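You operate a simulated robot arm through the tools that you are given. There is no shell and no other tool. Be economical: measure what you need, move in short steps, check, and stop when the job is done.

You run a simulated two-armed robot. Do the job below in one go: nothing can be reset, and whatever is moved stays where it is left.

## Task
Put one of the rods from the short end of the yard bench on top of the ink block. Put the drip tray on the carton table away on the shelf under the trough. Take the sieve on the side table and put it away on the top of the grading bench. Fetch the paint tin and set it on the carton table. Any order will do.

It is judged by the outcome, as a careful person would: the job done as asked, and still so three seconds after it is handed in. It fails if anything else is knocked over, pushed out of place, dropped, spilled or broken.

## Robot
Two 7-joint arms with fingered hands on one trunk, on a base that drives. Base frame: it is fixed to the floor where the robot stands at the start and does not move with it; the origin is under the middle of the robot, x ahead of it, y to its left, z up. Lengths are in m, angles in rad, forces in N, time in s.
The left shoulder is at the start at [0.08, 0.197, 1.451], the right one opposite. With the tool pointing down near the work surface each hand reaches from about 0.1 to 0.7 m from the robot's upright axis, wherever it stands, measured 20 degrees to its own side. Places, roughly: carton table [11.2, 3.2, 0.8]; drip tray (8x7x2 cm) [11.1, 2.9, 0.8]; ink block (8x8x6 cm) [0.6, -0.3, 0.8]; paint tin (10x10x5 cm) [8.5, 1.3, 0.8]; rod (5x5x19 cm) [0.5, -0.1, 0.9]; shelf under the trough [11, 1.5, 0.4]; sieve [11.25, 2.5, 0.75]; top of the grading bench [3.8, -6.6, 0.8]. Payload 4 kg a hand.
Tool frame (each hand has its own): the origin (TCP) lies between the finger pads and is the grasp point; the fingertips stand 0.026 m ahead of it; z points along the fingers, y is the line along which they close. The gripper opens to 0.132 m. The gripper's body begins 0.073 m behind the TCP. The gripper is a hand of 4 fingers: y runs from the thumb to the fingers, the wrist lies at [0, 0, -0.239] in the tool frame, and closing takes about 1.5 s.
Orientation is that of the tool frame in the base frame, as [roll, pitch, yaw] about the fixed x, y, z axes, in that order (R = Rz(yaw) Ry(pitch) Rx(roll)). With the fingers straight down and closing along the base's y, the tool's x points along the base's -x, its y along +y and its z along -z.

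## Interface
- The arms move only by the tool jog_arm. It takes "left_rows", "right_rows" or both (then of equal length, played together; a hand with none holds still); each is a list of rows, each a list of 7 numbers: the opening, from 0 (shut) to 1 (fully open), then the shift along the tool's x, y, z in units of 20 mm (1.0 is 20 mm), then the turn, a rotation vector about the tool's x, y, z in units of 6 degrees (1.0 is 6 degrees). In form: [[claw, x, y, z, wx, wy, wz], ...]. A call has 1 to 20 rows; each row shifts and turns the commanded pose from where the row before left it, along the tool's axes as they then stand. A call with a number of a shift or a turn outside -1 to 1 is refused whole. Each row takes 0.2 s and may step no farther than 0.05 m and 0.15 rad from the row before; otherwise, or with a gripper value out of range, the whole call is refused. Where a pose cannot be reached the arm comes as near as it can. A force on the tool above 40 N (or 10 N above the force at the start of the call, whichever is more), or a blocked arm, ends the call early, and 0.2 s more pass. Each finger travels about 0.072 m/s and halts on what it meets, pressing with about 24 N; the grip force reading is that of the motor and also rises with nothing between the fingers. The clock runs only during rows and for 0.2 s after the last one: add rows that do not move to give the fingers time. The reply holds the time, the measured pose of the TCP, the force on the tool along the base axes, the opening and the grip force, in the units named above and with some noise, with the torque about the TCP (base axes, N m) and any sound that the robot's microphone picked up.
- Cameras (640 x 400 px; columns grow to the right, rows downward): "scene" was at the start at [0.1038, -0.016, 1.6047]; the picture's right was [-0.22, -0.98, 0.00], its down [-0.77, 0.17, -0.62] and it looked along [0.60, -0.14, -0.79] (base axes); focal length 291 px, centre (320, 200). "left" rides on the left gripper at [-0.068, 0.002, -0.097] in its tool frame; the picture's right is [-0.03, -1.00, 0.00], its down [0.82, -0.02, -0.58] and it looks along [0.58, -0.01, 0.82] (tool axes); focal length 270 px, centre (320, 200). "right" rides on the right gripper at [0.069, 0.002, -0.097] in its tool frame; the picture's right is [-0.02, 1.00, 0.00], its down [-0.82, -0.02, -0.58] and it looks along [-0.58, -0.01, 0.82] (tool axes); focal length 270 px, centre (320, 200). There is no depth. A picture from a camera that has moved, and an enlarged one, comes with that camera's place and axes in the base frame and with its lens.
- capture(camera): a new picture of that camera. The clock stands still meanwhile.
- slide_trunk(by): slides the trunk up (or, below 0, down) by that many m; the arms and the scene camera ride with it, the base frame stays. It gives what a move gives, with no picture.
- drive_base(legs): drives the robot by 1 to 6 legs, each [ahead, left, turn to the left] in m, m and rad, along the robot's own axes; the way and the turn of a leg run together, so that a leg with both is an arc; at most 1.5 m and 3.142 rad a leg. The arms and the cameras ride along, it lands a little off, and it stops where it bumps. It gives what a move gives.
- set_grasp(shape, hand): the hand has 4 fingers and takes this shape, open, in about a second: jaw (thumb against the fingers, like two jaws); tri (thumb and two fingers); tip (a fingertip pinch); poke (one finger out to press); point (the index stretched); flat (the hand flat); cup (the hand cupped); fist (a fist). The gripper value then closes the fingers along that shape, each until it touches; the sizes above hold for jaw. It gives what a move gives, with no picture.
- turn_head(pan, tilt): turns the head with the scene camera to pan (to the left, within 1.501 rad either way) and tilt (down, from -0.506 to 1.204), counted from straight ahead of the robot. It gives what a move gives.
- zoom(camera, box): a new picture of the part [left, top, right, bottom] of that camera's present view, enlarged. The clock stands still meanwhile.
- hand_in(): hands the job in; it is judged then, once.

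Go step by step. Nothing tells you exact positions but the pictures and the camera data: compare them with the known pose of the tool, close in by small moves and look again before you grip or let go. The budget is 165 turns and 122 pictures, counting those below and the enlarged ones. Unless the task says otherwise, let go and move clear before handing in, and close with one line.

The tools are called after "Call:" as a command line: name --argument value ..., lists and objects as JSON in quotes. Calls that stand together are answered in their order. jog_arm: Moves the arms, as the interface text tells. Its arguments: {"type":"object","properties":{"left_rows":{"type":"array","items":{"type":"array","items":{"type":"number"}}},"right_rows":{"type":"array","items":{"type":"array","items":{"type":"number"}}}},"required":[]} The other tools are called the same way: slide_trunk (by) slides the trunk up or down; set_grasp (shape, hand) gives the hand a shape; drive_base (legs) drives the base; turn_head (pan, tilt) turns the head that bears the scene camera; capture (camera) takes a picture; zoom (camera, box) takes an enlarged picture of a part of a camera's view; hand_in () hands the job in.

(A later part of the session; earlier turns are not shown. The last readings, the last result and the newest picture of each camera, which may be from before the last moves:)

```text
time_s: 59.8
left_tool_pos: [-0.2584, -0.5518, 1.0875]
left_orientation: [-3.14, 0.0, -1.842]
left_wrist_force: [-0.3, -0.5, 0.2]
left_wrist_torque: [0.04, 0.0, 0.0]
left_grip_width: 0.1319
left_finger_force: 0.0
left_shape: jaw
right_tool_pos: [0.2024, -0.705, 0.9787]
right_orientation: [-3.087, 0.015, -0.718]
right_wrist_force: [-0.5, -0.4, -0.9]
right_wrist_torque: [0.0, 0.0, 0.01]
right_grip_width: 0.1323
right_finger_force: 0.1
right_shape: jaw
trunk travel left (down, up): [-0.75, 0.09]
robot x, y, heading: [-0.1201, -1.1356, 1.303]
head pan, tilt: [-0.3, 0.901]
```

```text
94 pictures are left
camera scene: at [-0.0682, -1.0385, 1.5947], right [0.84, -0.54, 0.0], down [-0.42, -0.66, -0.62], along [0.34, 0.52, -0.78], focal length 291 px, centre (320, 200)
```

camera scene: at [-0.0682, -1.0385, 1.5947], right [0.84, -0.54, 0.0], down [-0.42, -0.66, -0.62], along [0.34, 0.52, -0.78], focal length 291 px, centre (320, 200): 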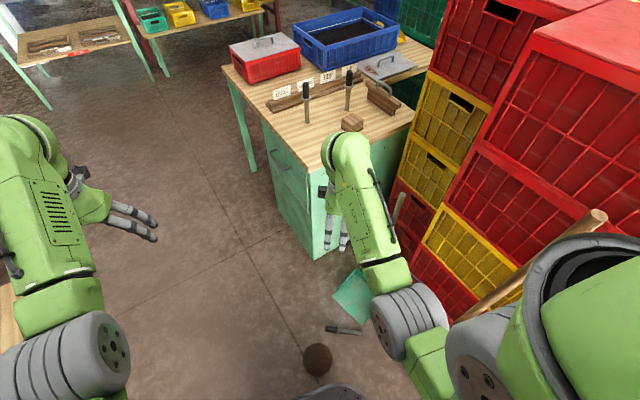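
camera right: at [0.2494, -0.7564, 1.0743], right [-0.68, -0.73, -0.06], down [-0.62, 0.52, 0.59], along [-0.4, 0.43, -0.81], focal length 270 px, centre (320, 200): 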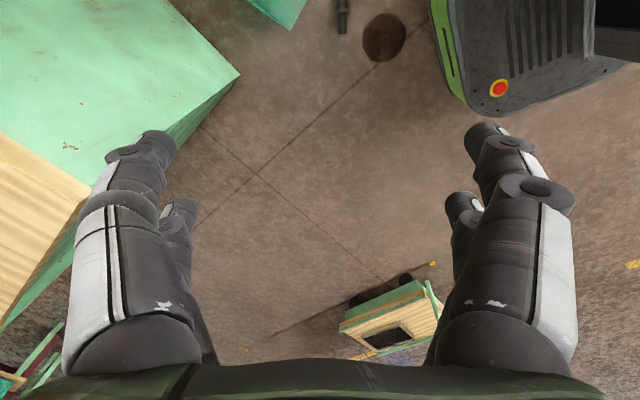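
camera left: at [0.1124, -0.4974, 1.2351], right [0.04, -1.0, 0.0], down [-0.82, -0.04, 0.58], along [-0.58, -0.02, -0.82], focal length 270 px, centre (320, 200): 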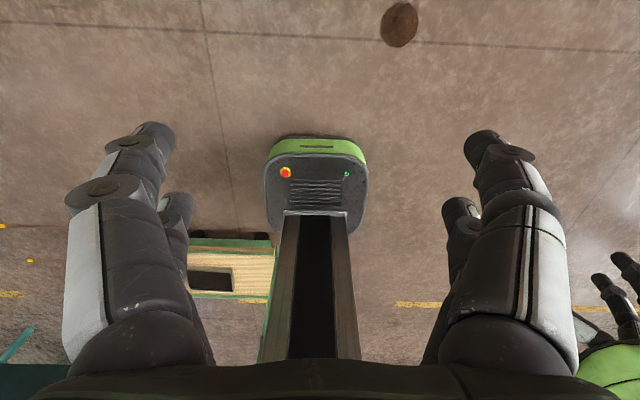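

Yaw is right. I'll shift over the stem, part-close the fingers to clear the dustpan, and lower the trunk in two slides.

Call:
jog_arm --right_rows '[[0.6, 0.9, 0.17, 0, -0.52, 0, 0], [0.6, 0.9, 0.17, 0, 0, 0, 0], [0.6, 0.9, 0.17, 0, 0, 0, 0], [0.6, 0.9, 0.17, 0, 0, 0, 0], [0.6, 0.9, 0.17, 0, 0, 0, 0], [0.6, 0, 0, 0, 0, 0, 0]]'

Call:
slide_trunk --by -0.4

Call:
slide_trunk --by -0.3

Call:
capture --camera "right"

Call:
capture --camera "scene"

```text
time_s: 61.2
left_tool_pos: [-0.2596, -0.551, 1.0884]
left_orientation: [-3.141, 0.0, -1.84]
left_wrist_force: [-0.2, 0.3, 0.4]
left_wrist_torque: [-0.05, 0.02, 0.0]
left_grip_width: 0.1319
left_finger_force: 0.0
left_shape: jaw
right_tool_pos: [0.2573, -0.7769, 0.9758]
right_orientation: [-3.141, 0.015, -0.722]
right_wrist_force: [0.2, -0.3, -0.3]
right_wrist_torque: [-0.01, -0.01, 0.01]
right_grip_width: 0.0796
right_finger_force: 0.1
right_shape: jaw
trunk travel left (down, up): [-0.75, 0.09]
robot x, y, heading: [-0.1175, -1.1316, 1.302]
head pan, tilt: [-0.3, 0.901]
```

```text
time_s: 65.0
left_tool_pos: [-0.2588, -0.5521, 0.69]
left_orientation: [3.14, 0.0, -1.839]
left_wrist_force: [0.4, -0.6, 0.4]
left_wrist_torque: [-0.04, 0.03, 0.02]
left_grip_width: 0.1316
left_finger_force: 0.1
left_shape: jaw
right_tool_pos: [0.2562, -0.7773, 0.5744]
right_orientation: [-3.141, 0.015, -0.72]
right_wrist_force: [-0.9, -0.3, -0.2]
right_wrist_torque: [0.01, 0.05, 0.02]
right_grip_width: 0.0797
right_finger_force: 0.0
right_shape: jaw
trunk travel left (down, up): [-0.35, 0.49]
robot x, y, heading: [-0.1172, -1.1312, 1.299]
head pan, tilt: [-0.3, 0.901]
```

```text
time_s: 68.0
left_tool_pos: [-0.2594, -0.5521, 0.3888]
left_orientation: [-3.141, 0.0, -1.84]
left_wrist_force: [-0.2, -0.6, -0.6]
left_wrist_torque: [-0.01, 0.02, -0.02]
left_grip_width: 0.132
left_finger_force: 0.1
left_shape: jaw
right_tool_pos: [0.2564, -0.7759, 0.2749]
right_orientation: [-3.138, 0.014, -0.72]
right_wrist_force: [-0.1, 0.0, 0.6]
right_wrist_torque: [0.02, 0.02, 0.03]
right_grip_width: 0.0797
right_finger_force: 0.0
right_shape: jaw
trunk travel left (down, up): [-0.05, 0.79]
robot x, y, heading: [-0.1183, -1.1298, 1.301]
head pan, tilt: [-0.3, 0.901]
```

```text
93 pictures are left
camera right: at [0.3079, -0.8242, 0.3721], right [-0.68, -0.73, 0.0], down [-0.59, 0.55, 0.59], along [-0.43, 0.4, -0.81], focal length 270 px, centre (320, 200)
```

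right: 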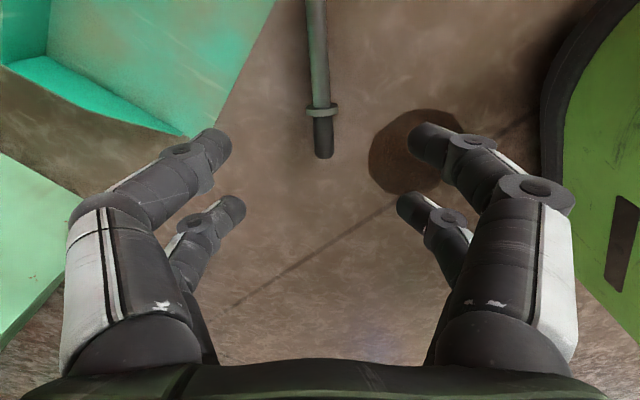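

```text
92 pictures are left
camera scene: at [-0.0683, -1.0387, 0.8948], right [0.84, -0.54, 0.0], down [-0.42, -0.66, -0.62], along [0.34, 0.52, -0.78], focal length 291 px, centre (320, 200)
```

scene: 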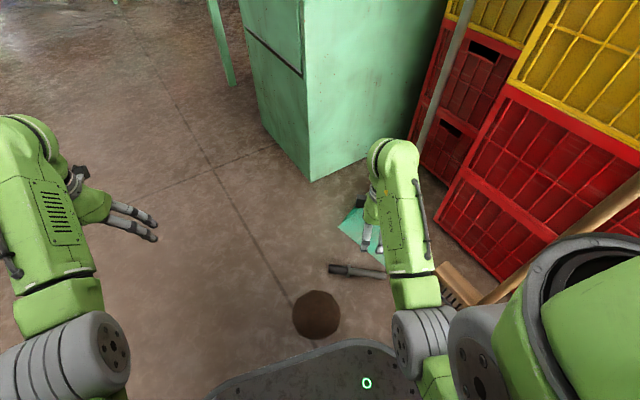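

The rod lies along tool x, about 3.6° off; I'll correct that, descend most of the way and look again.

Call:
slide_trunk --by -0.05

Call:
jog_arm --right_rows '[[0.6, 0, 0, 1, 0, 0, -0.6], [0.6, 0, 0, 1, 0, 0, 0], [0.6, 0, 0, 1, 0, 0, 0], [0.6, 0, 0, 1, 0, 0, 0], [0.6, 0, 0, 1, 0, 0, 0], [0.6, 0, 0, 1, 0, 0, 0], [0.6, 0, 0, 0, 0, 0, 0]]'

Call:
capture --camera "right"

Call:
capture --camera "scene"

```text
time_s: 68.9
left_tool_pos: [-0.2585, -0.5529, 0.3391]
left_orientation: [-3.141, 0.001, -1.838]
left_wrist_force: [-0.1, -0.2, 0.6]
left_wrist_torque: [-0.01, 0.0, 0.02]
left_grip_width: 0.1316
left_finger_force: 0.0
left_shape: jaw
right_tool_pos: [0.2568, -0.777, 0.2253]
right_orientation: [-3.139, 0.016, -0.721]
right_wrist_force: [-0.6, -0.3, 0.3]
right_wrist_torque: [0.0, -0.04, 0.01]
right_grip_width: 0.0796
right_finger_force: 0.0
right_shape: jaw
trunk travel left (down, up): [0.0, 0.84]
robot x, y, heading: [-0.1204, -1.131, 1.302]
head pan, tilt: [-0.3, 0.901]
```

```text
time_s: 70.5
left_tool_pos: [-0.2589, -0.5523, 0.3388]
left_orientation: [-3.14, -0.001, -1.839]
left_wrist_force: [0.5, -0.6, 0.1]
left_wrist_torque: [0.0, -0.01, -0.01]
left_grip_width: 0.1317
left_finger_force: 0.1
left_shape: jaw
right_tool_pos: [0.2564, -0.7781, 0.1045]
right_orientation: [-3.138, 0.014, -0.658]
right_wrist_force: [-0.1, 0.3, 0.2]
right_wrist_torque: [0.03, -0.04, -0.01]
right_grip_width: 0.0795
right_finger_force: 0.1
right_shape: jaw
trunk travel left (down, up): [0.0, 0.84]
robot x, y, heading: [-0.1174, -1.1336, 1.304]
head pan, tilt: [-0.3, 0.901]
```

```text
91 pictures are left
camera right: at [0.3098, -0.8219, 0.2011], right [-0.63, -0.78, 0.0], down [-0.63, 0.51, 0.59], along [-0.46, 0.37, -0.81], focal length 270 px, centre (320, 200)
```

right: 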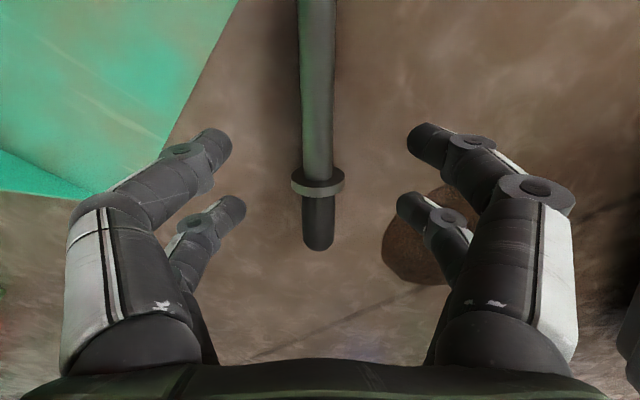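

```text
90 pictures are left
camera scene: at [-0.0683, -1.0386, 0.8447], right [0.84, -0.54, 0.0], down [-0.42, -0.66, -0.62], along [0.34, 0.52, -0.78], focal length 291 px, centre (320, 200)
```

scene: 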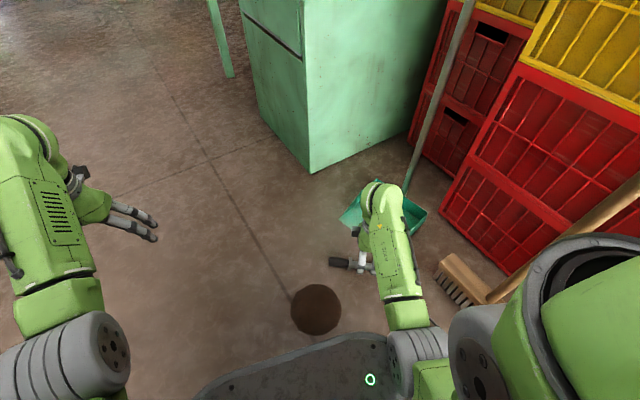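

Aligned and clear of the dustpan. Lowering onto the stem.

Call:
jog_arm --right_rows '[[0.6, 0, 0, 0.9, 0, 0, 0], [0.6, 0, 0, 0.9, 0, 0, 0], [0.6, 0, 0, 0.9, 0, 0, 0], [0.6, 0, 0, 0.7, 0, 0, 0], [0.6, 0, 0, 0, 0, 0, 0]]'

Call:
capture --camera "right"

```text
time_s: 71.9
left_tool_pos: [-0.2609, -0.5538, 0.3489]
left_orientation: [-3.131, 0.018, -1.84]
left_wrist_force: [0.3, 0.2, -0.2]
left_wrist_torque: [0.01, 0.01, 0.0]
left_grip_width: 0.1318
left_finger_force: 0.1
left_shape: jaw
right_tool_pos: [0.2648, -0.7631, 0.0668]
right_orientation: [-3.086, 0.017, -0.657]
right_wrist_force: [-0.1, 0.2, 0.5]
right_wrist_torque: [0.0, 0.03, 0.0]
right_grip_width: 0.0797
right_finger_force: 0.1
right_shape: jaw
trunk travel left (down, up): [0.0, 0.84]
robot x, y, heading: [-0.1209, -1.1303, 1.3]
head pan, tilt: [-0.3, 0.901]
stopped in row 5 (right hand): the arm was blocked; the commanded pose is now the measured one
```

```text
89 pictures are left
camera right: at [0.3149, -0.8111, 0.1635], right [-0.63, -0.77, -0.05], down [-0.64, 0.49, 0.59], along [-0.43, 0.41, -0.8], focal length 270 px, centre (320, 200)
```

right: 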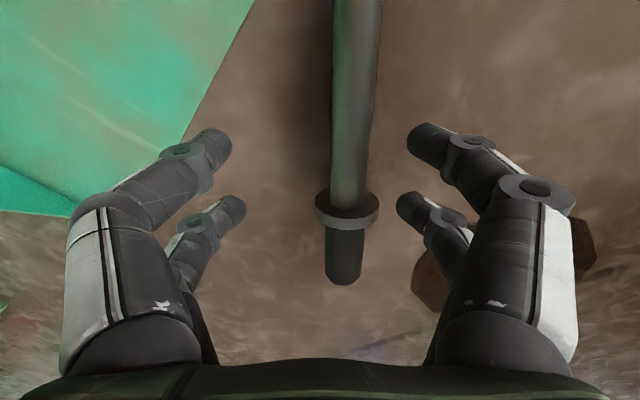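

The forearm met the robot's own base, so I need to stand further away. I'll raise the hand, back off and extend again.

Call:
jog_arm --right_rows '[[0.6, 0, 0, -1, -0.5, 0, 0], [0.6, 0, 0, -1, 0, 0, 0], [0.6, 0, 0, -1, 0, 0, 0], [0.6, 0, 0, -1, 0, 0, 0], [0.6, 0, 0, -1, 0, 0, 0], [0.6, 0, 0, 0, 0, 0, 0]]'

Call:
drive_base --legs '[[-0.1, 0.06, 0]]'

Call:
capture --camera "scene"

```text
time_s: 73.3
left_tool_pos: [-0.2574, -0.5521, 0.3397]
left_orientation: [3.141, 0.0, -1.839]
left_wrist_force: [-0.2, 0.4, 0.5]
left_wrist_torque: [0.02, 0.01, 0.02]
left_grip_width: 0.1324
left_finger_force: 0.0
left_shape: jaw
right_tool_pos: [0.2641, -0.7656, 0.1492]
right_orientation: [3.122, 0.022, -0.659]
right_wrist_force: [0.5, 1.0, 0.1]
right_wrist_torque: [0.01, -0.02, 0.01]
right_grip_width: 0.0796
right_finger_force: 0.2
right_shape: jaw
trunk travel left (down, up): [0.0, 0.84]
robot x, y, heading: [-0.115, -1.1296, 1.3]
head pan, tilt: [-0.3, 0.901]
```

```text
time_s: 74.5
left_tool_pos: [-0.3395, -0.6361, 0.3402]
left_orientation: [3.141, 0.0, -1.843]
left_wrist_force: [0.0, 0.0, -0.2]
left_wrist_torque: [-0.01, 0.0, 0.01]
left_grip_width: 0.1318
left_finger_force: 0.0
left_shape: jaw
right_tool_pos: [0.1835, -0.8483, 0.1503]
right_orientation: [3.124, 0.021, -0.661]
right_wrist_force: [0.7, -0.2, -0.7]
right_wrist_torque: [0.02, 0.0, -0.01]
right_grip_width: 0.0793
right_finger_force: 0.0
right_shape: jaw
trunk travel left (down, up): [0.0, 0.84]
robot x, y, heading: [-0.1999, -1.2156, 1.302]
head pan, tilt: [-0.3, 0.901]
```

```text
88 pictures are left
camera scene: at [-0.1505, -1.1211, 0.8448], right [0.84, -0.54, 0.0], down [-0.42, -0.66, -0.62], along [0.34, 0.52, -0.78], focal length 291 px, centre (320, 200)
```

scene: 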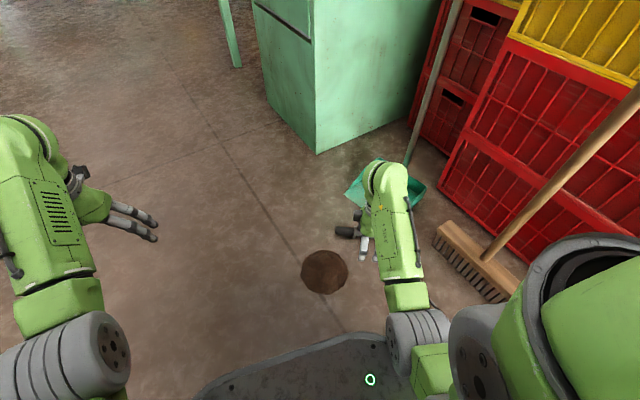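

Extending the hand back over the stem.

Call:
jog_arm --right_rows '[[0.6, 0.13, -0.84, 0, 0.17, 0, 0], [0.6, 0.13, -0.84, 0, 0, 0, 0], [0.6, 0.13, -0.84, 0, 0, 0, 0], [0.6, 0.13, -0.84, 0, 0, 0, 0], [0.6, 0.13, -0.84, 0, 0, 0, 0], [0.6, 0.13, -0.84, 0, 0, 0, 0], [0.6, 0, 0, 1, 0, 0, 0], [0.6, 0, 0, 1, 0, 0, 0], [0.6, 0, 0, 1, 0, 0, 0], [0.6, 0, 0, 0, 0, 0, 0]]'

Call:
capture --camera "right"

```text
time_s: 76.7
left_tool_pos: [-0.3393, -0.6351, 0.3396]
left_orientation: [-3.141, 0.0, -1.843]
left_wrist_force: [0.2, 0.4, 0.4]
left_wrist_torque: [-0.04, 0.0, 0.0]
left_grip_width: 0.132
left_finger_force: 0.1
left_shape: jaw
right_tool_pos: [0.2548, -0.7777, 0.0878]
right_orientation: [3.14, 0.022, -0.662]
right_wrist_force: [0.0, 0.5, -0.2]
right_wrist_torque: [-0.04, -0.01, 0.01]
right_grip_width: 0.0793
right_finger_force: 0.1
right_shape: jaw
trunk travel left (down, up): [0.0, 0.84]
robot x, y, heading: [-0.1992, -1.2133, 1.299]
head pan, tilt: [-0.3, 0.901]
```

```text
87 pictures are left
camera right: at [0.31, -0.8217, 0.1837], right [-0.63, -0.77, 0.0], down [-0.62, 0.51, 0.59], along [-0.46, 0.38, -0.8], focal length 270 px, centre (320, 200)
```

right: 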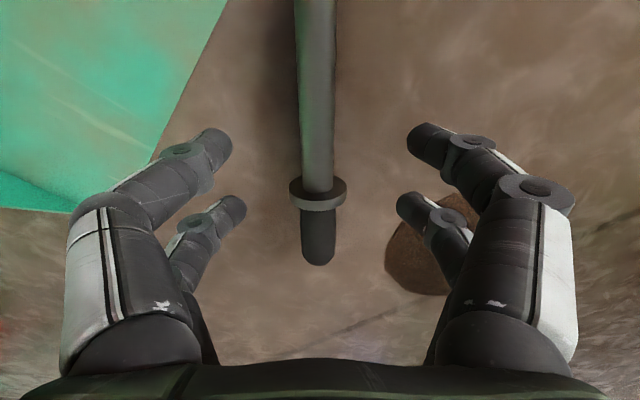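

Centred on the stem. Descend the last bit, nudging away from the collar.

Call:
jog_arm --right_rows '[[0.6, 0.5, 0, 0.7, 0, 0, 0], [0.6, 0, 0, 0.7, 0, 0, 0], [0.6, 0, 0, 0.7, 0, 0, 0], [0.6, 0, 0, 0.5, 0, 0, 0], [0.6, 0, 0, 0, 0, 0, 0]]'

Call:
capture --camera "right"

```text
time_s: 77.9
left_tool_pos: [-0.34, -0.634, 0.3397]
left_orientation: [-3.14, -0.001, -1.842]
left_wrist_force: [0.1, -1.2, -0.2]
left_wrist_torque: [-0.03, 0.01, 0.01]
left_grip_width: 0.1322
left_finger_force: 0.0
left_shape: jaw
right_tool_pos: [0.264, -0.7832, 0.0372]
right_orientation: [3.139, 0.02, -0.661]
right_wrist_force: [0.3, 0.6, 0.0]
right_wrist_torque: [0.01, -0.02, -0.04]
right_grip_width: 0.0794
right_finger_force: 0.1
right_shape: jaw
trunk travel left (down, up): [0.0, 0.84]
robot x, y, heading: [-0.198, -1.213, 1.296]
head pan, tilt: [-0.3, 0.901]
```

```text
86 pictures are left
camera right: at [0.3187, -0.8269, 0.1346], right [-0.63, -0.77, 0.0], down [-0.62, 0.51, 0.59], along [-0.46, 0.38, -0.8], focal length 270 px, centre (320, 200)
```

right: 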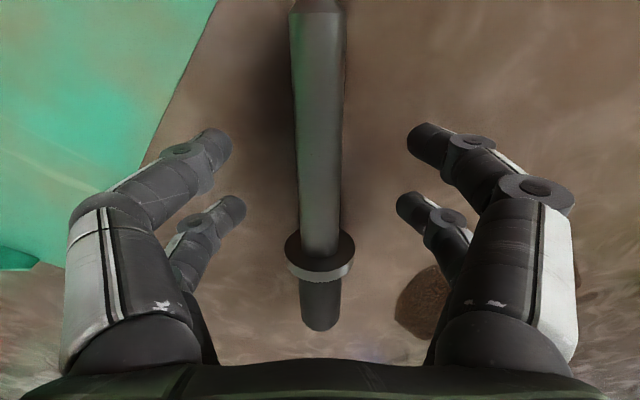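

Good. Slightly lower and close.

Call:
jog_arm --right_rows '[[0.6, 0, 0, 0.35, 0, 0, 0], [0.4, 0, 0, 0, 0, 0, 0], [0.2, 0, 0, 0, 0, 0, 0], [0, 0, 0, 0, 0, 0, 0], [0, 0, 0, 0, 0, 0, 0], [0, 0, 0, 0, 0, 0, 0], [0, 0, 0, 0, 0, 0, 0]]'

Call:
capture --camera "right"

```text
time_s: 79.5
left_tool_pos: [-0.3403, -0.6339, 0.3387]
left_orientation: [-3.141, -0.001, -1.843]
left_wrist_force: [0.5, -0.4, 0.3]
left_wrist_torque: [0.01, -0.03, 0.0]
left_grip_width: 0.132
left_finger_force: 0.1
left_shape: jaw
right_tool_pos: [0.2641, -0.7856, 0.0306]
right_orientation: [3.141, 0.021, -0.66]
right_wrist_force: [0.1, 0.2, 0.3]
right_wrist_torque: [-0.06, -0.06, 0.0]
right_grip_width: 0.0147
right_finger_force: 23.5
right_shape: jaw
trunk travel left (down, up): [0.0, 0.84]
robot x, y, heading: [-0.1977, -1.2134, 1.299]
head pan, tilt: [-0.3, 0.901]
```

```text
85 pictures are left
camera right: at [0.3189, -0.8282, 0.1271], right [-0.63, -0.77, 0.0], down [-0.62, 0.51, 0.59], along [-0.46, 0.37, -0.8], focal length 270 px, centre (320, 200)
```

right: 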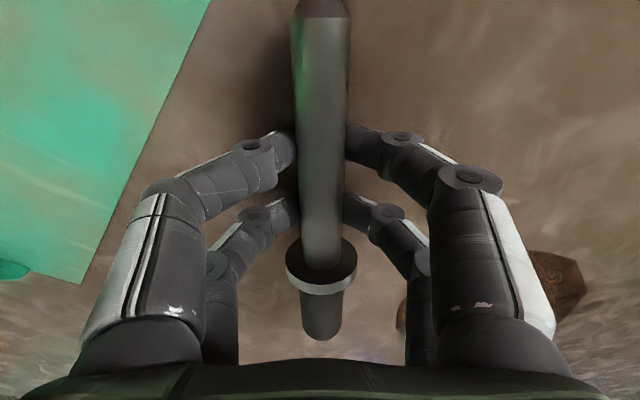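

The stem is gripped by both pairs. Lifting.

Call:
jog_arm --right_rows '[[0, 0, 0, -1, 0, 0, 0], [0, 0, 0, -1, 0, 0, 0], [0, 0, 0, -1, 0, 0, 0], [0, 0, 0, -1, 0, 0, 0], [0, 0, 0, -1, 0, 0, 0], [0, 0, 0, 0, 0, 0, 0]]'

Call:
capture --camera "right"

Call:
slide_trunk --by 0.4

Call:
slide_trunk --by 0.35

Call:
capture --camera "scene"

```text
time_s: 80.9
left_tool_pos: [-0.3399, -0.6331, 0.3392]
left_orientation: [3.141, 0.0, -1.843]
left_wrist_force: [-0.5, -0.2, 0.1]
left_wrist_torque: [0.03, -0.01, 0.06]
left_grip_width: 0.1318
left_finger_force: 0.0
left_shape: jaw
right_tool_pos: [0.2644, -0.7861, 0.1263]
right_orientation: [3.14, 0.021, -0.66]
right_wrist_force: [0.9, 0.2, -4.5]
right_wrist_torque: [-0.12, -0.1, 0.0]
right_grip_width: 0.015
right_finger_force: 24.1
right_shape: jaw
trunk travel left (down, up): [0.0, 0.84]
robot x, y, heading: [-0.1998, -1.2132, 1.304]
head pan, tilt: [-0.3, 0.901]
```

```text
84 pictures are left
camera right: at [0.3186, -0.83, 0.2229], right [-0.63, -0.77, 0.0], down [-0.62, 0.51, 0.59], along [-0.46, 0.37, -0.8], focal length 270 px, centre (320, 200)
```

right: 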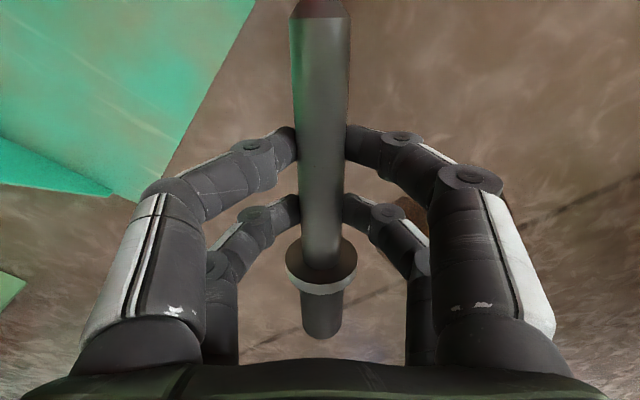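

```text
time_s: 84.8
left_tool_pos: [-0.3395, -0.6337, 0.7383]
left_orientation: [-3.141, -0.001, -1.842]
left_wrist_force: [0.2, -0.2, 0.2]
left_wrist_torque: [0.0, 0.02, 0.02]
left_grip_width: 0.1319
left_finger_force: 0.0
left_shape: jaw
right_tool_pos: [0.264, -0.7853, 0.5268]
right_orientation: [3.139, 0.021, -0.658]
right_wrist_force: [-0.5, 0.5, -3.5]
right_wrist_torque: [-0.09, -0.11, 0.02]
right_grip_width: 0.0147
right_finger_force: 23.8
right_shape: jaw
trunk travel left (down, up): [-0.4, 0.44]
robot x, y, heading: [-0.1997, -1.2091, 1.295]
head pan, tilt: [-0.3, 0.901]
```

```text
time_s: 88.2
left_tool_pos: [-0.339, -0.634, 1.0888]
left_orientation: [3.141, -0.002, -1.845]
left_wrist_force: [0.4, 0.1, 0.1]
left_wrist_torque: [-0.01, -0.03, 0.02]
left_grip_width: 0.1322
left_finger_force: 0.1
left_shape: jaw
right_tool_pos: [0.2635, -0.7865, 0.8758]
right_orientation: [3.14, 0.022, -0.658]
right_wrist_force: [0.6, -0.8, -4.4]
right_wrist_torque: [-0.07, -0.1, -0.05]
right_grip_width: 0.0148
right_finger_force: 24.2
right_shape: jaw
trunk travel left (down, up): [-0.75, 0.09]
robot x, y, heading: [-0.2003, -1.2143, 1.298]
head pan, tilt: [-0.3, 0.901]
```

```text
83 pictures are left
camera scene: at [-0.1498, -1.1203, 1.5946], right [0.84, -0.54, 0.0], down [-0.43, -0.66, -0.62], along [0.34, 0.52, -0.78], focal length 291 px, centre (320, 200)
```

scene: 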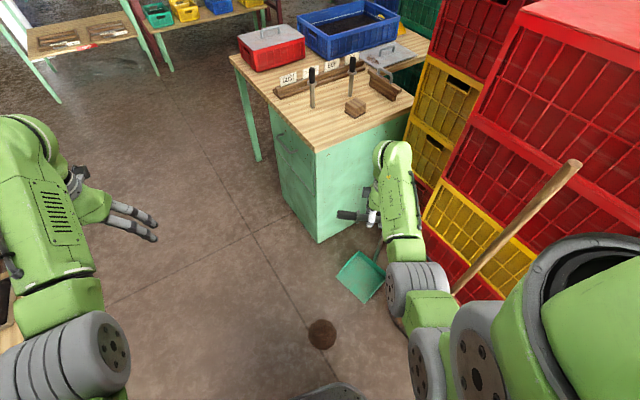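

The rod is held securely. I'll back off to clear the broom, then return to the bench's near end with heading 0, staying clear of it.

Call:
drive_base --legs '[[-0.1, 0.4, 0], [0, 0, -1.298], [0, 1.1, 0]]'

Call:
jog_arm --right_rows '[[0, 0, 0, 0, 0, 0, 1], [0, 0, 0, 0, 0, 0, 1], [0, 0, 0, 0, 0, 0, 1], [0, 0, 0, 0, 0, 0, 1], [0, 0, 0, 0, 0, 0, 1], [0, 0, 0, 0, 0, 0, 1], [0, 0, 0, 0, 0, 0, 1], [0, 0, 0, 0, 0, 0, 1], [0, 0, 0, 0, 0, 0, 1], [0, 0, 0, 0, 0, 0, 1], [0, 0, 0, 0, 0, 0, 1], [0, 0, 0, 0, 0, 0, 0]]'

```text
time_s: 99.2
left_tool_pos: [-0.0422, 0.1427, 1.0889]
left_orientation: [3.14, 0.001, 3.101]
left_wrist_force: [-0.3, -0.4, -0.5]
left_wrist_torque: [0.02, -0.01, 0.01]
left_grip_width: 0.1319
left_finger_force: 0.1
left_shape: jaw
right_tool_pos: [-0.0532, -0.4805, 0.8761]
right_orientation: [3.14, 0.02, -2.002]
right_wrist_force: [0.0, 0.2, -4.2]
right_wrist_torque: [-0.13, 0.04, -0.01]
right_grip_width: 0.0147
right_finger_force: 24.1
right_shape: jaw
trunk travel left (down, up): [-0.75, 0.09]
robot x, y, heading: [-0.5732, -0.1223, -0.047]
head pan, tilt: [-0.3, 0.901]
```

```text
time_s: 101.8
left_tool_pos: [-0.0426, 0.1428, 1.0894]
left_orientation: [-3.139, 0.0, 3.101]
left_wrist_force: [-0.5, -0.3, -0.6]
left_wrist_torque: [0.01, 0.0, -0.01]
left_grip_width: 0.1319
left_finger_force: 0.0
left_shape: jaw
right_tool_pos: [-0.054, -0.4806, 0.8746]
right_orientation: [3.123, 0.008, 3.126]
right_wrist_force: [0.2, -0.4, -3.9]
right_wrist_torque: [-0.01, 0.15, 0.02]
right_grip_width: 0.0146
right_finger_force: 23.9
right_shape: jaw
trunk travel left (down, up): [-0.75, 0.09]
robot x, y, heading: [-0.5787, -0.1263, -0.044]
head pan, tilt: [-0.3, 0.901]
```

Hand is back to the natural yaw with the rod. I'll raise and centre it, then pitch the tool forward to bring the rod upright.

Call:
jog_arm --right_rows '[[0, 0, 0.95, -0.55, 0.17, 0, 0], [0, 0, 0.95, -0.55, 0, 0, 0], [0, 0, 0.95, -0.55, 0, 0, 0], [0, 0, 0.95, -0.55, 0, 0, 0], [0, 0, 0.95, -0.55, 0, 0, 0], [0, 0, 0.95, -0.55, 0, 0, 0], [0, 0, 0.95, -0.55, 0, 0, 0], [0, 0, 0.95, -0.55, 0, 0, 0], [0, 0, 0.95, -0.55, 0, 0, 0]]'

Call:
jog_arm --right_rows '[[0, 0, 0, 0, 0, -1, 0], [0, 0, 0, 0, 0, -1, 0], [0, 0, 0, 0, 0, -1, 0], [0, 0, 0, 0, 0, -1, 0], [0, 0, 0, 0, 0, -1, 0], [0, 0, 0, 0, 0, -1, 0], [0, 0, 0, 0, 0, -1, 0], [0, 0, 0, 0, 0, -1, 0], [0, 0, 0, 0, 0, -1, 0], [0, 0, 0, 0, 0, -1, 0], [0, 0, 0, 0, 0, -1, 0], [0, 0, 0, 0, 0, -1, 0], [0, 0, 0, 0, 0, -1, 0], [0, 0, 0, 0, 0, -1, 0], [0, 0, 0, 0, 0, -1, 0], [0, 0, 0, 0, 0, 0, 0]]'

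Call:
drive_base --legs '[[0, 0, 0.046]]'

Call:
turn_head --pan -0.25 --tilt 0.75

Call:
capture --camera "scene"

Call:
capture --camera "right"

```text
time_s: 103.8
left_tool_pos: [-0.0428, 0.1424, 1.0889]
left_orientation: [-3.141, 0.0, 3.1]
left_wrist_force: [-0.3, 0.8, 0.4]
left_wrist_torque: [-0.01, -0.03, 0.0]
left_grip_width: 0.1318
left_finger_force: 0.1
left_shape: jaw
right_tool_pos: [-0.054, -0.309, 0.9771]
right_orientation: [3.14, 0.006, 3.129]
right_wrist_force: [-0.1, -0.4, -3.6]
right_wrist_torque: [-0.03, 0.13, 0.0]
right_grip_width: 0.0146
right_finger_force: 23.8
right_shape: jaw
trunk travel left (down, up): [-0.75, 0.09]
robot x, y, heading: [-0.5797, -0.1235, -0.04]
head pan, tilt: [-0.3, 0.901]
```

```text
time_s: 107.2
left_tool_pos: [-0.0426, 0.1435, 1.0883]
left_orientation: [-3.141, 0.0, 3.099]
left_wrist_force: [-0.2, 1.0, -0.1]
left_wrist_torque: [0.01, 0.03, -0.01]
left_grip_width: 0.1318
left_finger_force: 0.0
left_shape: jaw
right_tool_pos: [-0.0516, -0.3094, 0.9801]
right_orientation: [3.088, 1.548, 3.072]
right_wrist_force: [-0.2, -0.8, -4.5]
right_wrist_torque: [0.01, 0.05, 0.02]
right_grip_width: 0.0145
right_finger_force: 23.8
right_shape: jaw
right hand out of reach, approached as far as the arm can: row 15
trunk travel left (down, up): [-0.75, 0.09]
robot x, y, heading: [-0.5747, -0.1241, -0.044]
head pan, tilt: [-0.3, 0.901]
```

```text
time_s: 108.0
left_tool_pos: [-0.0553, 0.1659, 1.0889]
left_orientation: [3.14, 0.0, -3.136]
left_wrist_force: [-0.3, 1.0, 0.1]
left_wrist_torque: [0.03, 0.0, -0.03]
left_grip_width: 0.132
left_finger_force: 0.1
left_shape: jaw
right_tool_pos: [-0.044, -0.2867, 0.9794]
right_orientation: [3.013, 1.548, 3.043]
right_wrist_force: [0.3, -0.5, -4.2]
right_wrist_torque: [0.05, 0.06, -0.01]
right_grip_width: 0.0144
right_finger_force: 24.0
right_shape: jaw
trunk travel left (down, up): [-0.75, 0.09]
robot x, y, heading: [-0.5774, -0.1243, 0.002]
head pan, tilt: [-0.3, 0.901]
```

```text
time_s: 108.7
left_tool_pos: [-0.0567, 0.1666, 1.0892]
left_orientation: [3.141, -0.003, -3.137]
left_wrist_force: [0.1, -0.2, -0.3]
left_wrist_torque: [-0.01, 0.03, 0.0]
left_grip_width: 0.132
left_finger_force: 0.2
left_shape: jaw
right_tool_pos: [-0.0436, -0.2865, 0.9808]
right_orientation: [3.041, 1.551, 3.072]
right_wrist_force: [0.3, 0.5, -4.8]
right_wrist_torque: [0.01, 0.04, -0.01]
right_grip_width: 0.0147
right_finger_force: 23.5
right_shape: jaw
trunk travel left (down, up): [-0.75, 0.09]
robot x, y, heading: [-0.576, -0.127, 0.006]
head pan, tilt: [-0.25, 0.75]
```

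```text
82 pictures are left
camera scene: at [-0.4651, -0.1453, 1.6065], right [-0.24, -0.97, 0.0], down [-0.66, 0.17, -0.73], along [0.71, -0.18, -0.68], focal length 291 px, centre (320, 200)
```

scene: 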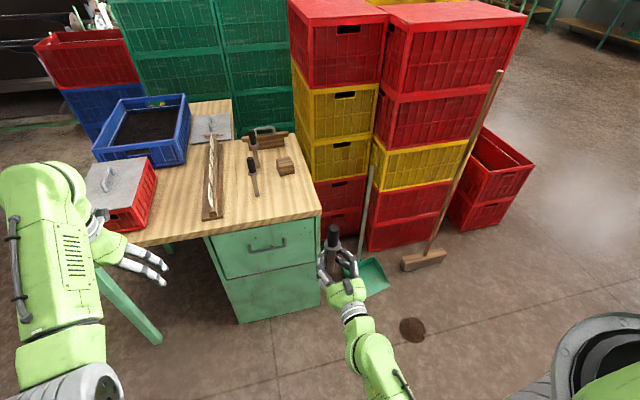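

```text
81 pictures are left
camera right: at [-0.1419, -0.2872, 0.9138], right [-0.03, 1.0, 0.03], down [-0.56, -0.04, 0.83], along [0.83, 0.01, 0.56], focal length 270 px, centre (320, 200)
```

right: 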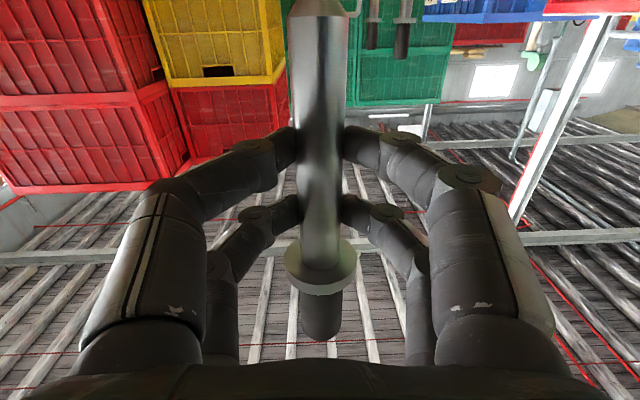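

The rod is upright in hand, stem down. Checking its tilt.

Call:
zoom --camera "scene" --box '[280, 200, 400, 320]'

Call:
capture --camera "left"

```text
3.33 times, centred on (340, 260) of scene
camera zoom: at [-0.4651, -0.1453, 1.6065], right [-0.24, -0.97, 0.0], down [-0.66, 0.17, -0.73], along [0.71, -0.18, -0.68], focal length 971 px, centre (253, 0)
```

zoom: 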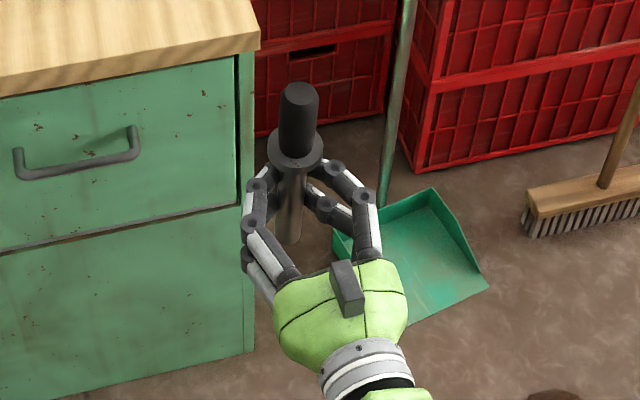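

```text
79 pictures are left
camera left: at [0.0131, 0.1691, 1.1864], right [0.03, -1.0, 0.0], down [-0.82, -0.02, 0.58], along [-0.58, -0.02, -0.82], focal length 270 px, centre (320, 200)
```

left: 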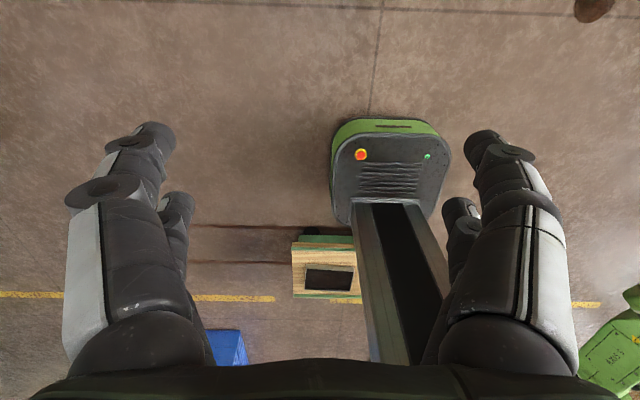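

The rod leans about 0.1 rad (stem forward), so I'll correct that by pitching the tool, then drive up to the bench.

Call:
jog_arm --right_rows '[[0, 0, 0, 0, 0, 0.45, -0.3], [0, 0, 0, 0, 0, 0.45, 0], [0, 0, 0, 0, 0, 0, 0]]'

Call:
drive_base --legs '[[0.5, 0.03, 0]]'

Call:
turn_head --pan -0.35 --tilt 0.75

Call:
zoom --camera "scene" --box '[240, 120, 440, 280]'

Call:
capture --camera "right"

```text
time_s: 109.5
left_tool_pos: [-0.056, 0.168, 1.0891]
left_orientation: [3.14, 0.001, -3.139]
left_wrist_force: [0.6, 0.3, 0.1]
left_wrist_torque: [0.02, -0.01, -0.01]
left_grip_width: 0.1322
left_finger_force: 0.1
left_shape: jaw
right_tool_pos: [-0.0434, -0.2887, 0.9799]
right_orientation: [-2.868, 1.489, -2.851]
right_wrist_force: [0.3, -0.1, -4.2]
right_wrist_torque: [0.0, 0.06, -0.03]
right_grip_width: 0.0145
right_finger_force: 24.3
right_shape: jaw
right hand out of reach, approached as far as the arm can: row 2
trunk travel left (down, up): [-0.75, 0.09]
robot x, y, heading: [-0.5779, -0.1237, 0.006]
head pan, tilt: [-0.25, 0.75]
```

```text
time_s: 112.5
left_tool_pos: [0.4494, 0.2037, 1.0904]
left_orientation: [-3.14, 0.002, -3.131]
left_wrist_force: [-0.4, 0.3, 0.1]
left_wrist_torque: [0.04, -0.02, 0.0]
left_grip_width: 0.1317
left_finger_force: 0.0
left_shape: jaw
right_tool_pos: [0.4643, -0.2533, 0.9805]
right_orientation: [-2.859, 1.49, -2.838]
right_wrist_force: [0.3, -0.2, -4.8]
right_wrist_torque: [0.01, 0.03, 0.02]
right_grip_width: 0.0146
right_finger_force: 24.0
right_shape: jaw
trunk travel left (down, up): [-0.75, 0.09]
robot x, y, heading: [-0.0645, -0.0908, 0.008]
head pan, tilt: [-0.25, 0.75]
```

```text
time_s: 113.2
left_tool_pos: [0.4505, 0.2046, 1.0887]
left_orientation: [3.141, 0.0, -3.132]
left_wrist_force: [-0.6, -1.6, 0.8]
left_wrist_torque: [0.01, 0.0, -0.01]
left_grip_width: 0.132
left_finger_force: 0.0
left_shape: jaw
right_tool_pos: [0.4659, -0.253, 0.9798]
right_orientation: [-2.867, 1.489, -2.843]
right_wrist_force: [1.1, -0.5, -5.5]
right_wrist_torque: [0.01, 0.08, 0.02]
right_grip_width: 0.0143
right_finger_force: 24.2
right_shape: jaw
trunk travel left (down, up): [-0.75, 0.09]
robot x, y, heading: [-0.0676, -0.0897, 0.006]
head pan, tilt: [-0.351, 0.75]
```

```text
2.50 times, centred on (340, 200) of scene
camera zoom: at [0.0407, -0.1186, 1.6066], right [-0.33, -0.94, 0.0], down [-0.64, 0.23, -0.73], along [0.69, -0.24, -0.68], focal length 728 px, centre (270, 200)
```

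zoom: 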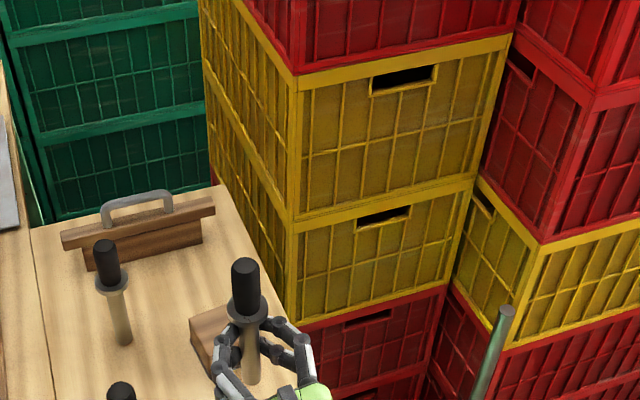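

```text
77 pictures are left
camera right: at [0.3637, -0.2541, 0.9202], right [-0.02, 1.0, 0.0], down [-0.51, -0.01, 0.86], along [0.86, 0.02, 0.51], focal length 270 px, centre (320, 200)
```

right: 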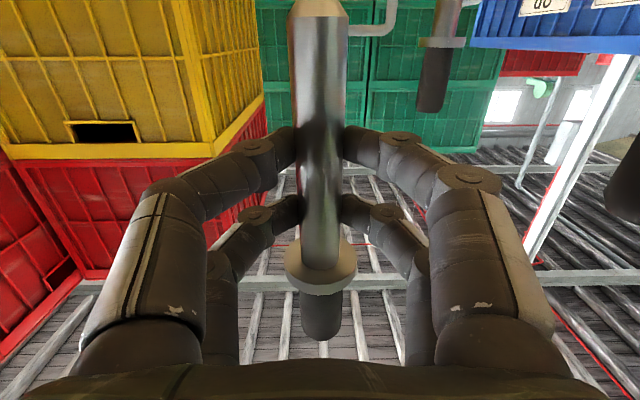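

Get a better-framed view of the block and held rod.

Call:
turn_head --pan -0.35 --tilt 0.95

Call:
zoom --camera "scene" --box '[240, 120, 400, 220]'

Call:
capture --camera "left"

```text
time_s: 113.9
left_tool_pos: [0.4509, 0.203, 1.0891]
left_orientation: [3.141, -0.001, -3.132]
left_wrist_force: [-0.2, -0.5, -0.1]
left_wrist_torque: [0.0, 0.0, 0.0]
left_grip_width: 0.1319
left_finger_force: 0.1
left_shape: jaw
right_tool_pos: [0.4664, -0.2532, 0.9789]
right_orientation: [-2.867, 1.488, -2.843]
right_wrist_force: [0.4, -0.2, -3.6]
right_wrist_torque: [-0.03, 0.04, 0.03]
right_grip_width: 0.0147
right_finger_force: 24.3
right_shape: jaw
trunk travel left (down, up): [-0.75, 0.09]
robot x, y, heading: [-0.0673, -0.0945, 0.01]
head pan, tilt: [-0.351, 0.949]
```

```text
4.00 times, centred on (320, 170) of scene
camera zoom: at [0.032, -0.1152, 1.5911], right [-0.34, -0.94, 0.0], down [-0.77, 0.27, -0.58], along [0.55, -0.2, -0.81], focal length 1166 px, centre (320, 320)
```

zoom: 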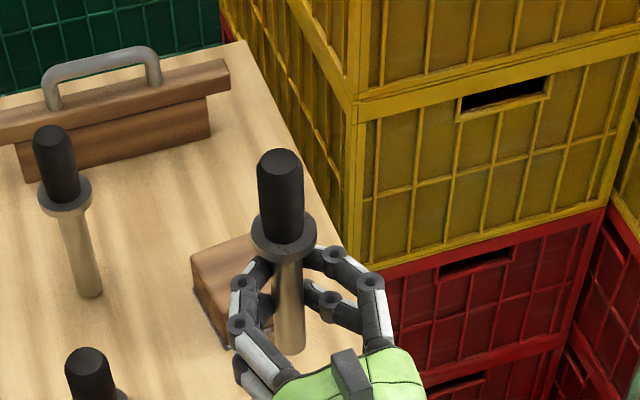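

```text
75 pictures are left
camera left: at [0.5203, 0.2064, 1.1863], right [0.04, -1.0, 0.0], down [-0.82, -0.03, 0.58], along [-0.58, -0.02, -0.82], focal length 270 px, centre (320, 200)
```

left: 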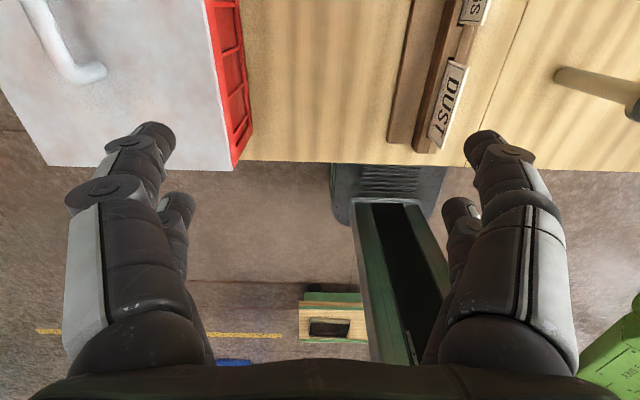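

The rod is now within about a degree or two of vertical. Block centre is about (0.596,-0.253); I'll drive forward a little to close the distance and recheck.

Call:
drive_base --legs '[[0.065, 0, 0]]'

Call:
jog_arm --right_rows '[[0, 0, 0, 0.9, 0, 0, 0], [0, 0, 0, 0.9, 0, 0, 0], [0, 0, 0, 0.8, 0, 0, 0], [0, 0, 0, 0, 0, 0, 0]]'

Call:
zoom --camera "scene" --box '[240, 100, 400, 200]'

```text
time_s: 114.9
left_tool_pos: [0.5055, 0.2052, 1.0933]
left_orientation: [-3.141, 0.011, -3.129]
left_wrist_force: [-0.5, -0.4, -0.5]
left_wrist_torque: [0.02, -0.06, 0.02]
left_grip_width: 0.1318
left_finger_force: 0.1
left_shape: jaw
right_tool_pos: [0.521, -0.2511, 0.9855]
right_orientation: [-2.833, 1.498, -2.808]
right_wrist_force: [-1.2, -0.7, -4.2]
right_wrist_torque: [-0.02, 0.04, -0.01]
right_grip_width: 0.0143
right_finger_force: 23.9
right_shape: jaw
trunk travel left (down, up): [-0.75, 0.09]
robot x, y, heading: [-0.0024, -0.0936, 0.008]
head pan, tilt: [-0.351, 0.949]
```

```text
time_s: 115.9
left_tool_pos: [0.5167, 0.2051, 1.0878]
left_orientation: [-3.142, -0.001, -3.132]
left_wrist_force: [0.2, 0.1, -0.3]
left_wrist_torque: [0.0, 0.0, 0.0]
left_grip_width: 0.132
left_finger_force: 0.0
left_shape: jaw
right_tool_pos: [0.5834, -0.2503, 0.9766]
right_orientation: [-2.869, 1.488, -2.846]
right_wrist_force: [0.1, -0.8, -4.5]
right_wrist_torque: [0.03, 0.08, -0.03]
right_grip_width: 0.0143
right_finger_force: 24.1
right_shape: jaw
trunk travel left (down, up): [-0.75, 0.09]
robot x, y, heading: [-0.0018, -0.0918, 0.005]
head pan, tilt: [-0.351, 0.949]
```

```text
4.00 times, centred on (320, 150) of scene
camera zoom: at [0.0981, -0.1144, 1.5909], right [-0.33, -0.94, 0.0], down [-0.77, 0.27, -0.58], along [0.55, -0.19, -0.81], focal length 1166 px, centre (320, 400)
```

zoom: 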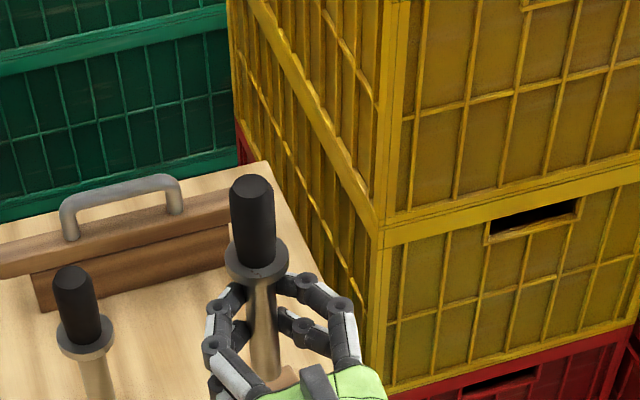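

Call:
zoom --camera "scene" --box '[240, 130, 400, 230]'

Call:
capture --camera "right"

```text
4.00 times, centred on (320, 180) of scene
camera zoom: at [0.0981, -0.1144, 1.5909], right [-0.33, -0.94, 0.0], down [-0.77, 0.27, -0.58], along [0.55, -0.19, -0.81], focal length 1166 px, centre (320, 280)
```

zoom: 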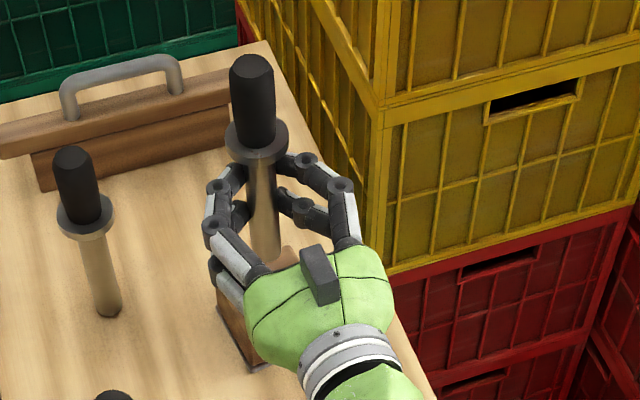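

```text
72 pictures are left
camera right: at [0.4809, -0.2518, 0.9163], right [-0.02, 1.0, 0.0], down [-0.51, -0.01, 0.86], along [0.86, 0.02, 0.51], focal length 270 px, centre (320, 200)
```

right: 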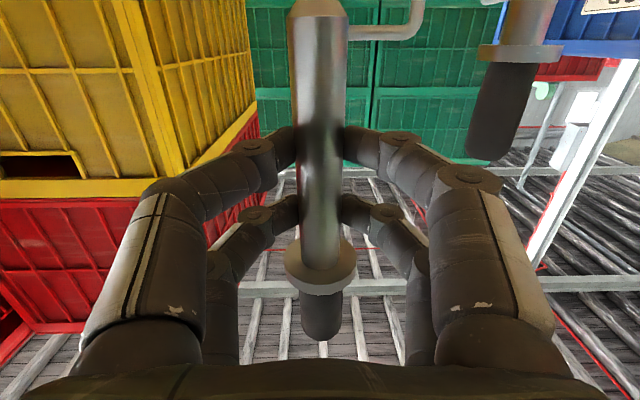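

The rod is nearly over the block, whose centre I now put at about (0.607,-0.257). I'll fine shift and lower to just above it.

Call:
jog_arm --right_rows '[[0, 0, -0.3, 0.6, 0, 0, 0], [0, 0.6, 0, 0.05, 0, 0, 0], [0, 0.6, 0, 0.05, 0, 0, 0], [0, 0.6, 0, 0.05, 0, 0, 0], [0, 0.4, 0, 0.05, 0, 0, 0], [0, 0, 0, 0, 0, 0, 0]]'

Call:
zoom --camera "scene" --box '[240, 130, 400, 230]'

Call:
capture --camera "right"

```text
time_s: 117.3
left_tool_pos: [0.5139, 0.2049, 1.0884]
left_orientation: [3.14, 0.002, -3.133]
left_wrist_force: [0.5, 0.4, -0.9]
left_wrist_torque: [0.0, -0.01, 0.0]
left_grip_width: 0.1318
left_finger_force: 0.0
left_shape: jaw
right_tool_pos: [0.5925, -0.258, 0.9317]
right_orientation: [-2.862, 1.488, -2.84]
right_wrist_force: [-0.2, -0.5, -3.7]
right_wrist_torque: [0.01, 0.1, 0.0]
right_grip_width: 0.0144
right_finger_force: 23.9
right_shape: jaw
trunk travel left (down, up): [-0.75, 0.09]
robot x, y, heading: [-0.0093, -0.0903, 0.005]
head pan, tilt: [-0.351, 0.949]
```

```text
4.00 times, centred on (320, 180) of scene
camera zoom: at [0.0951, -0.1144, 1.5911], right [-0.33, -0.94, 0.0], down [-0.77, 0.27, -0.58], along [0.55, -0.19, -0.81], focal length 1166 px, centre (320, 280)
```

zoom: 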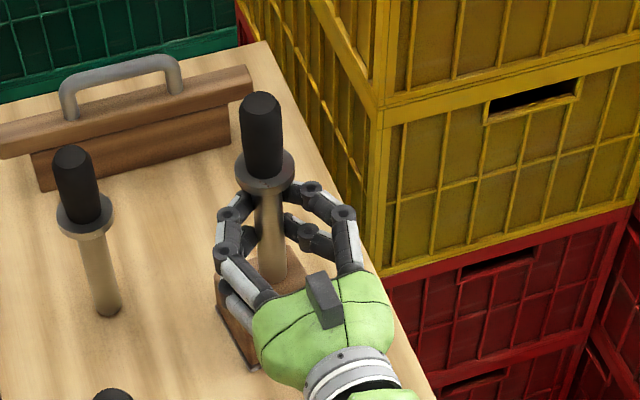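

```text
70 pictures are left
camera right: at [0.4907, -0.2591, 0.8718], right [-0.02, 1.0, 0.0], down [-0.51, -0.01, 0.86], along [0.86, 0.02, 0.51], focal length 270 px, centre (320, 200)
```

right: 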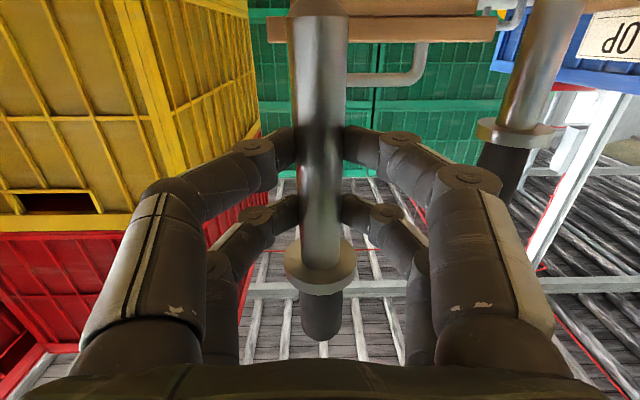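

Call:
zoom --camera "scene" --box '[285, 165, 345, 230]'

```text
6.15 times, centred on (315, 198) of scene
camera zoom: at [0.0951, -0.1144, 1.5911], right [-0.33, -0.94, 0.0], down [-0.77, 0.27, -0.58], along [0.55, -0.19, -0.81], focal length 1793 px, centre (351, 215)
```

zoom: 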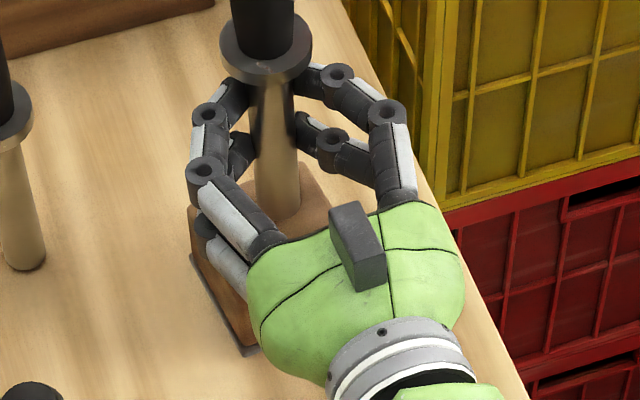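

I'll zoom at the two rods together to compare the held rod's tilt against the standing one.

Call:
zoom --camera "scene" --box '[250, 145, 330, 210]'

```text
6.15 times, centred on (290, 178) of scene
camera zoom: at [0.0951, -0.1144, 1.5911], right [-0.33, -0.94, 0.0], down [-0.77, 0.27, -0.58], along [0.55, -0.19, -0.81], focal length 1793 px, centre (505, 338)
```

zoom: 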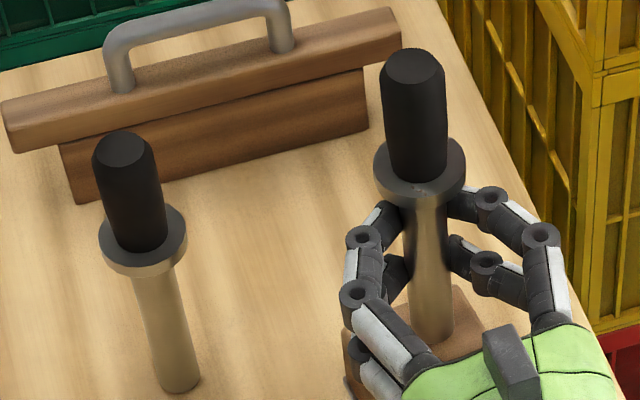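

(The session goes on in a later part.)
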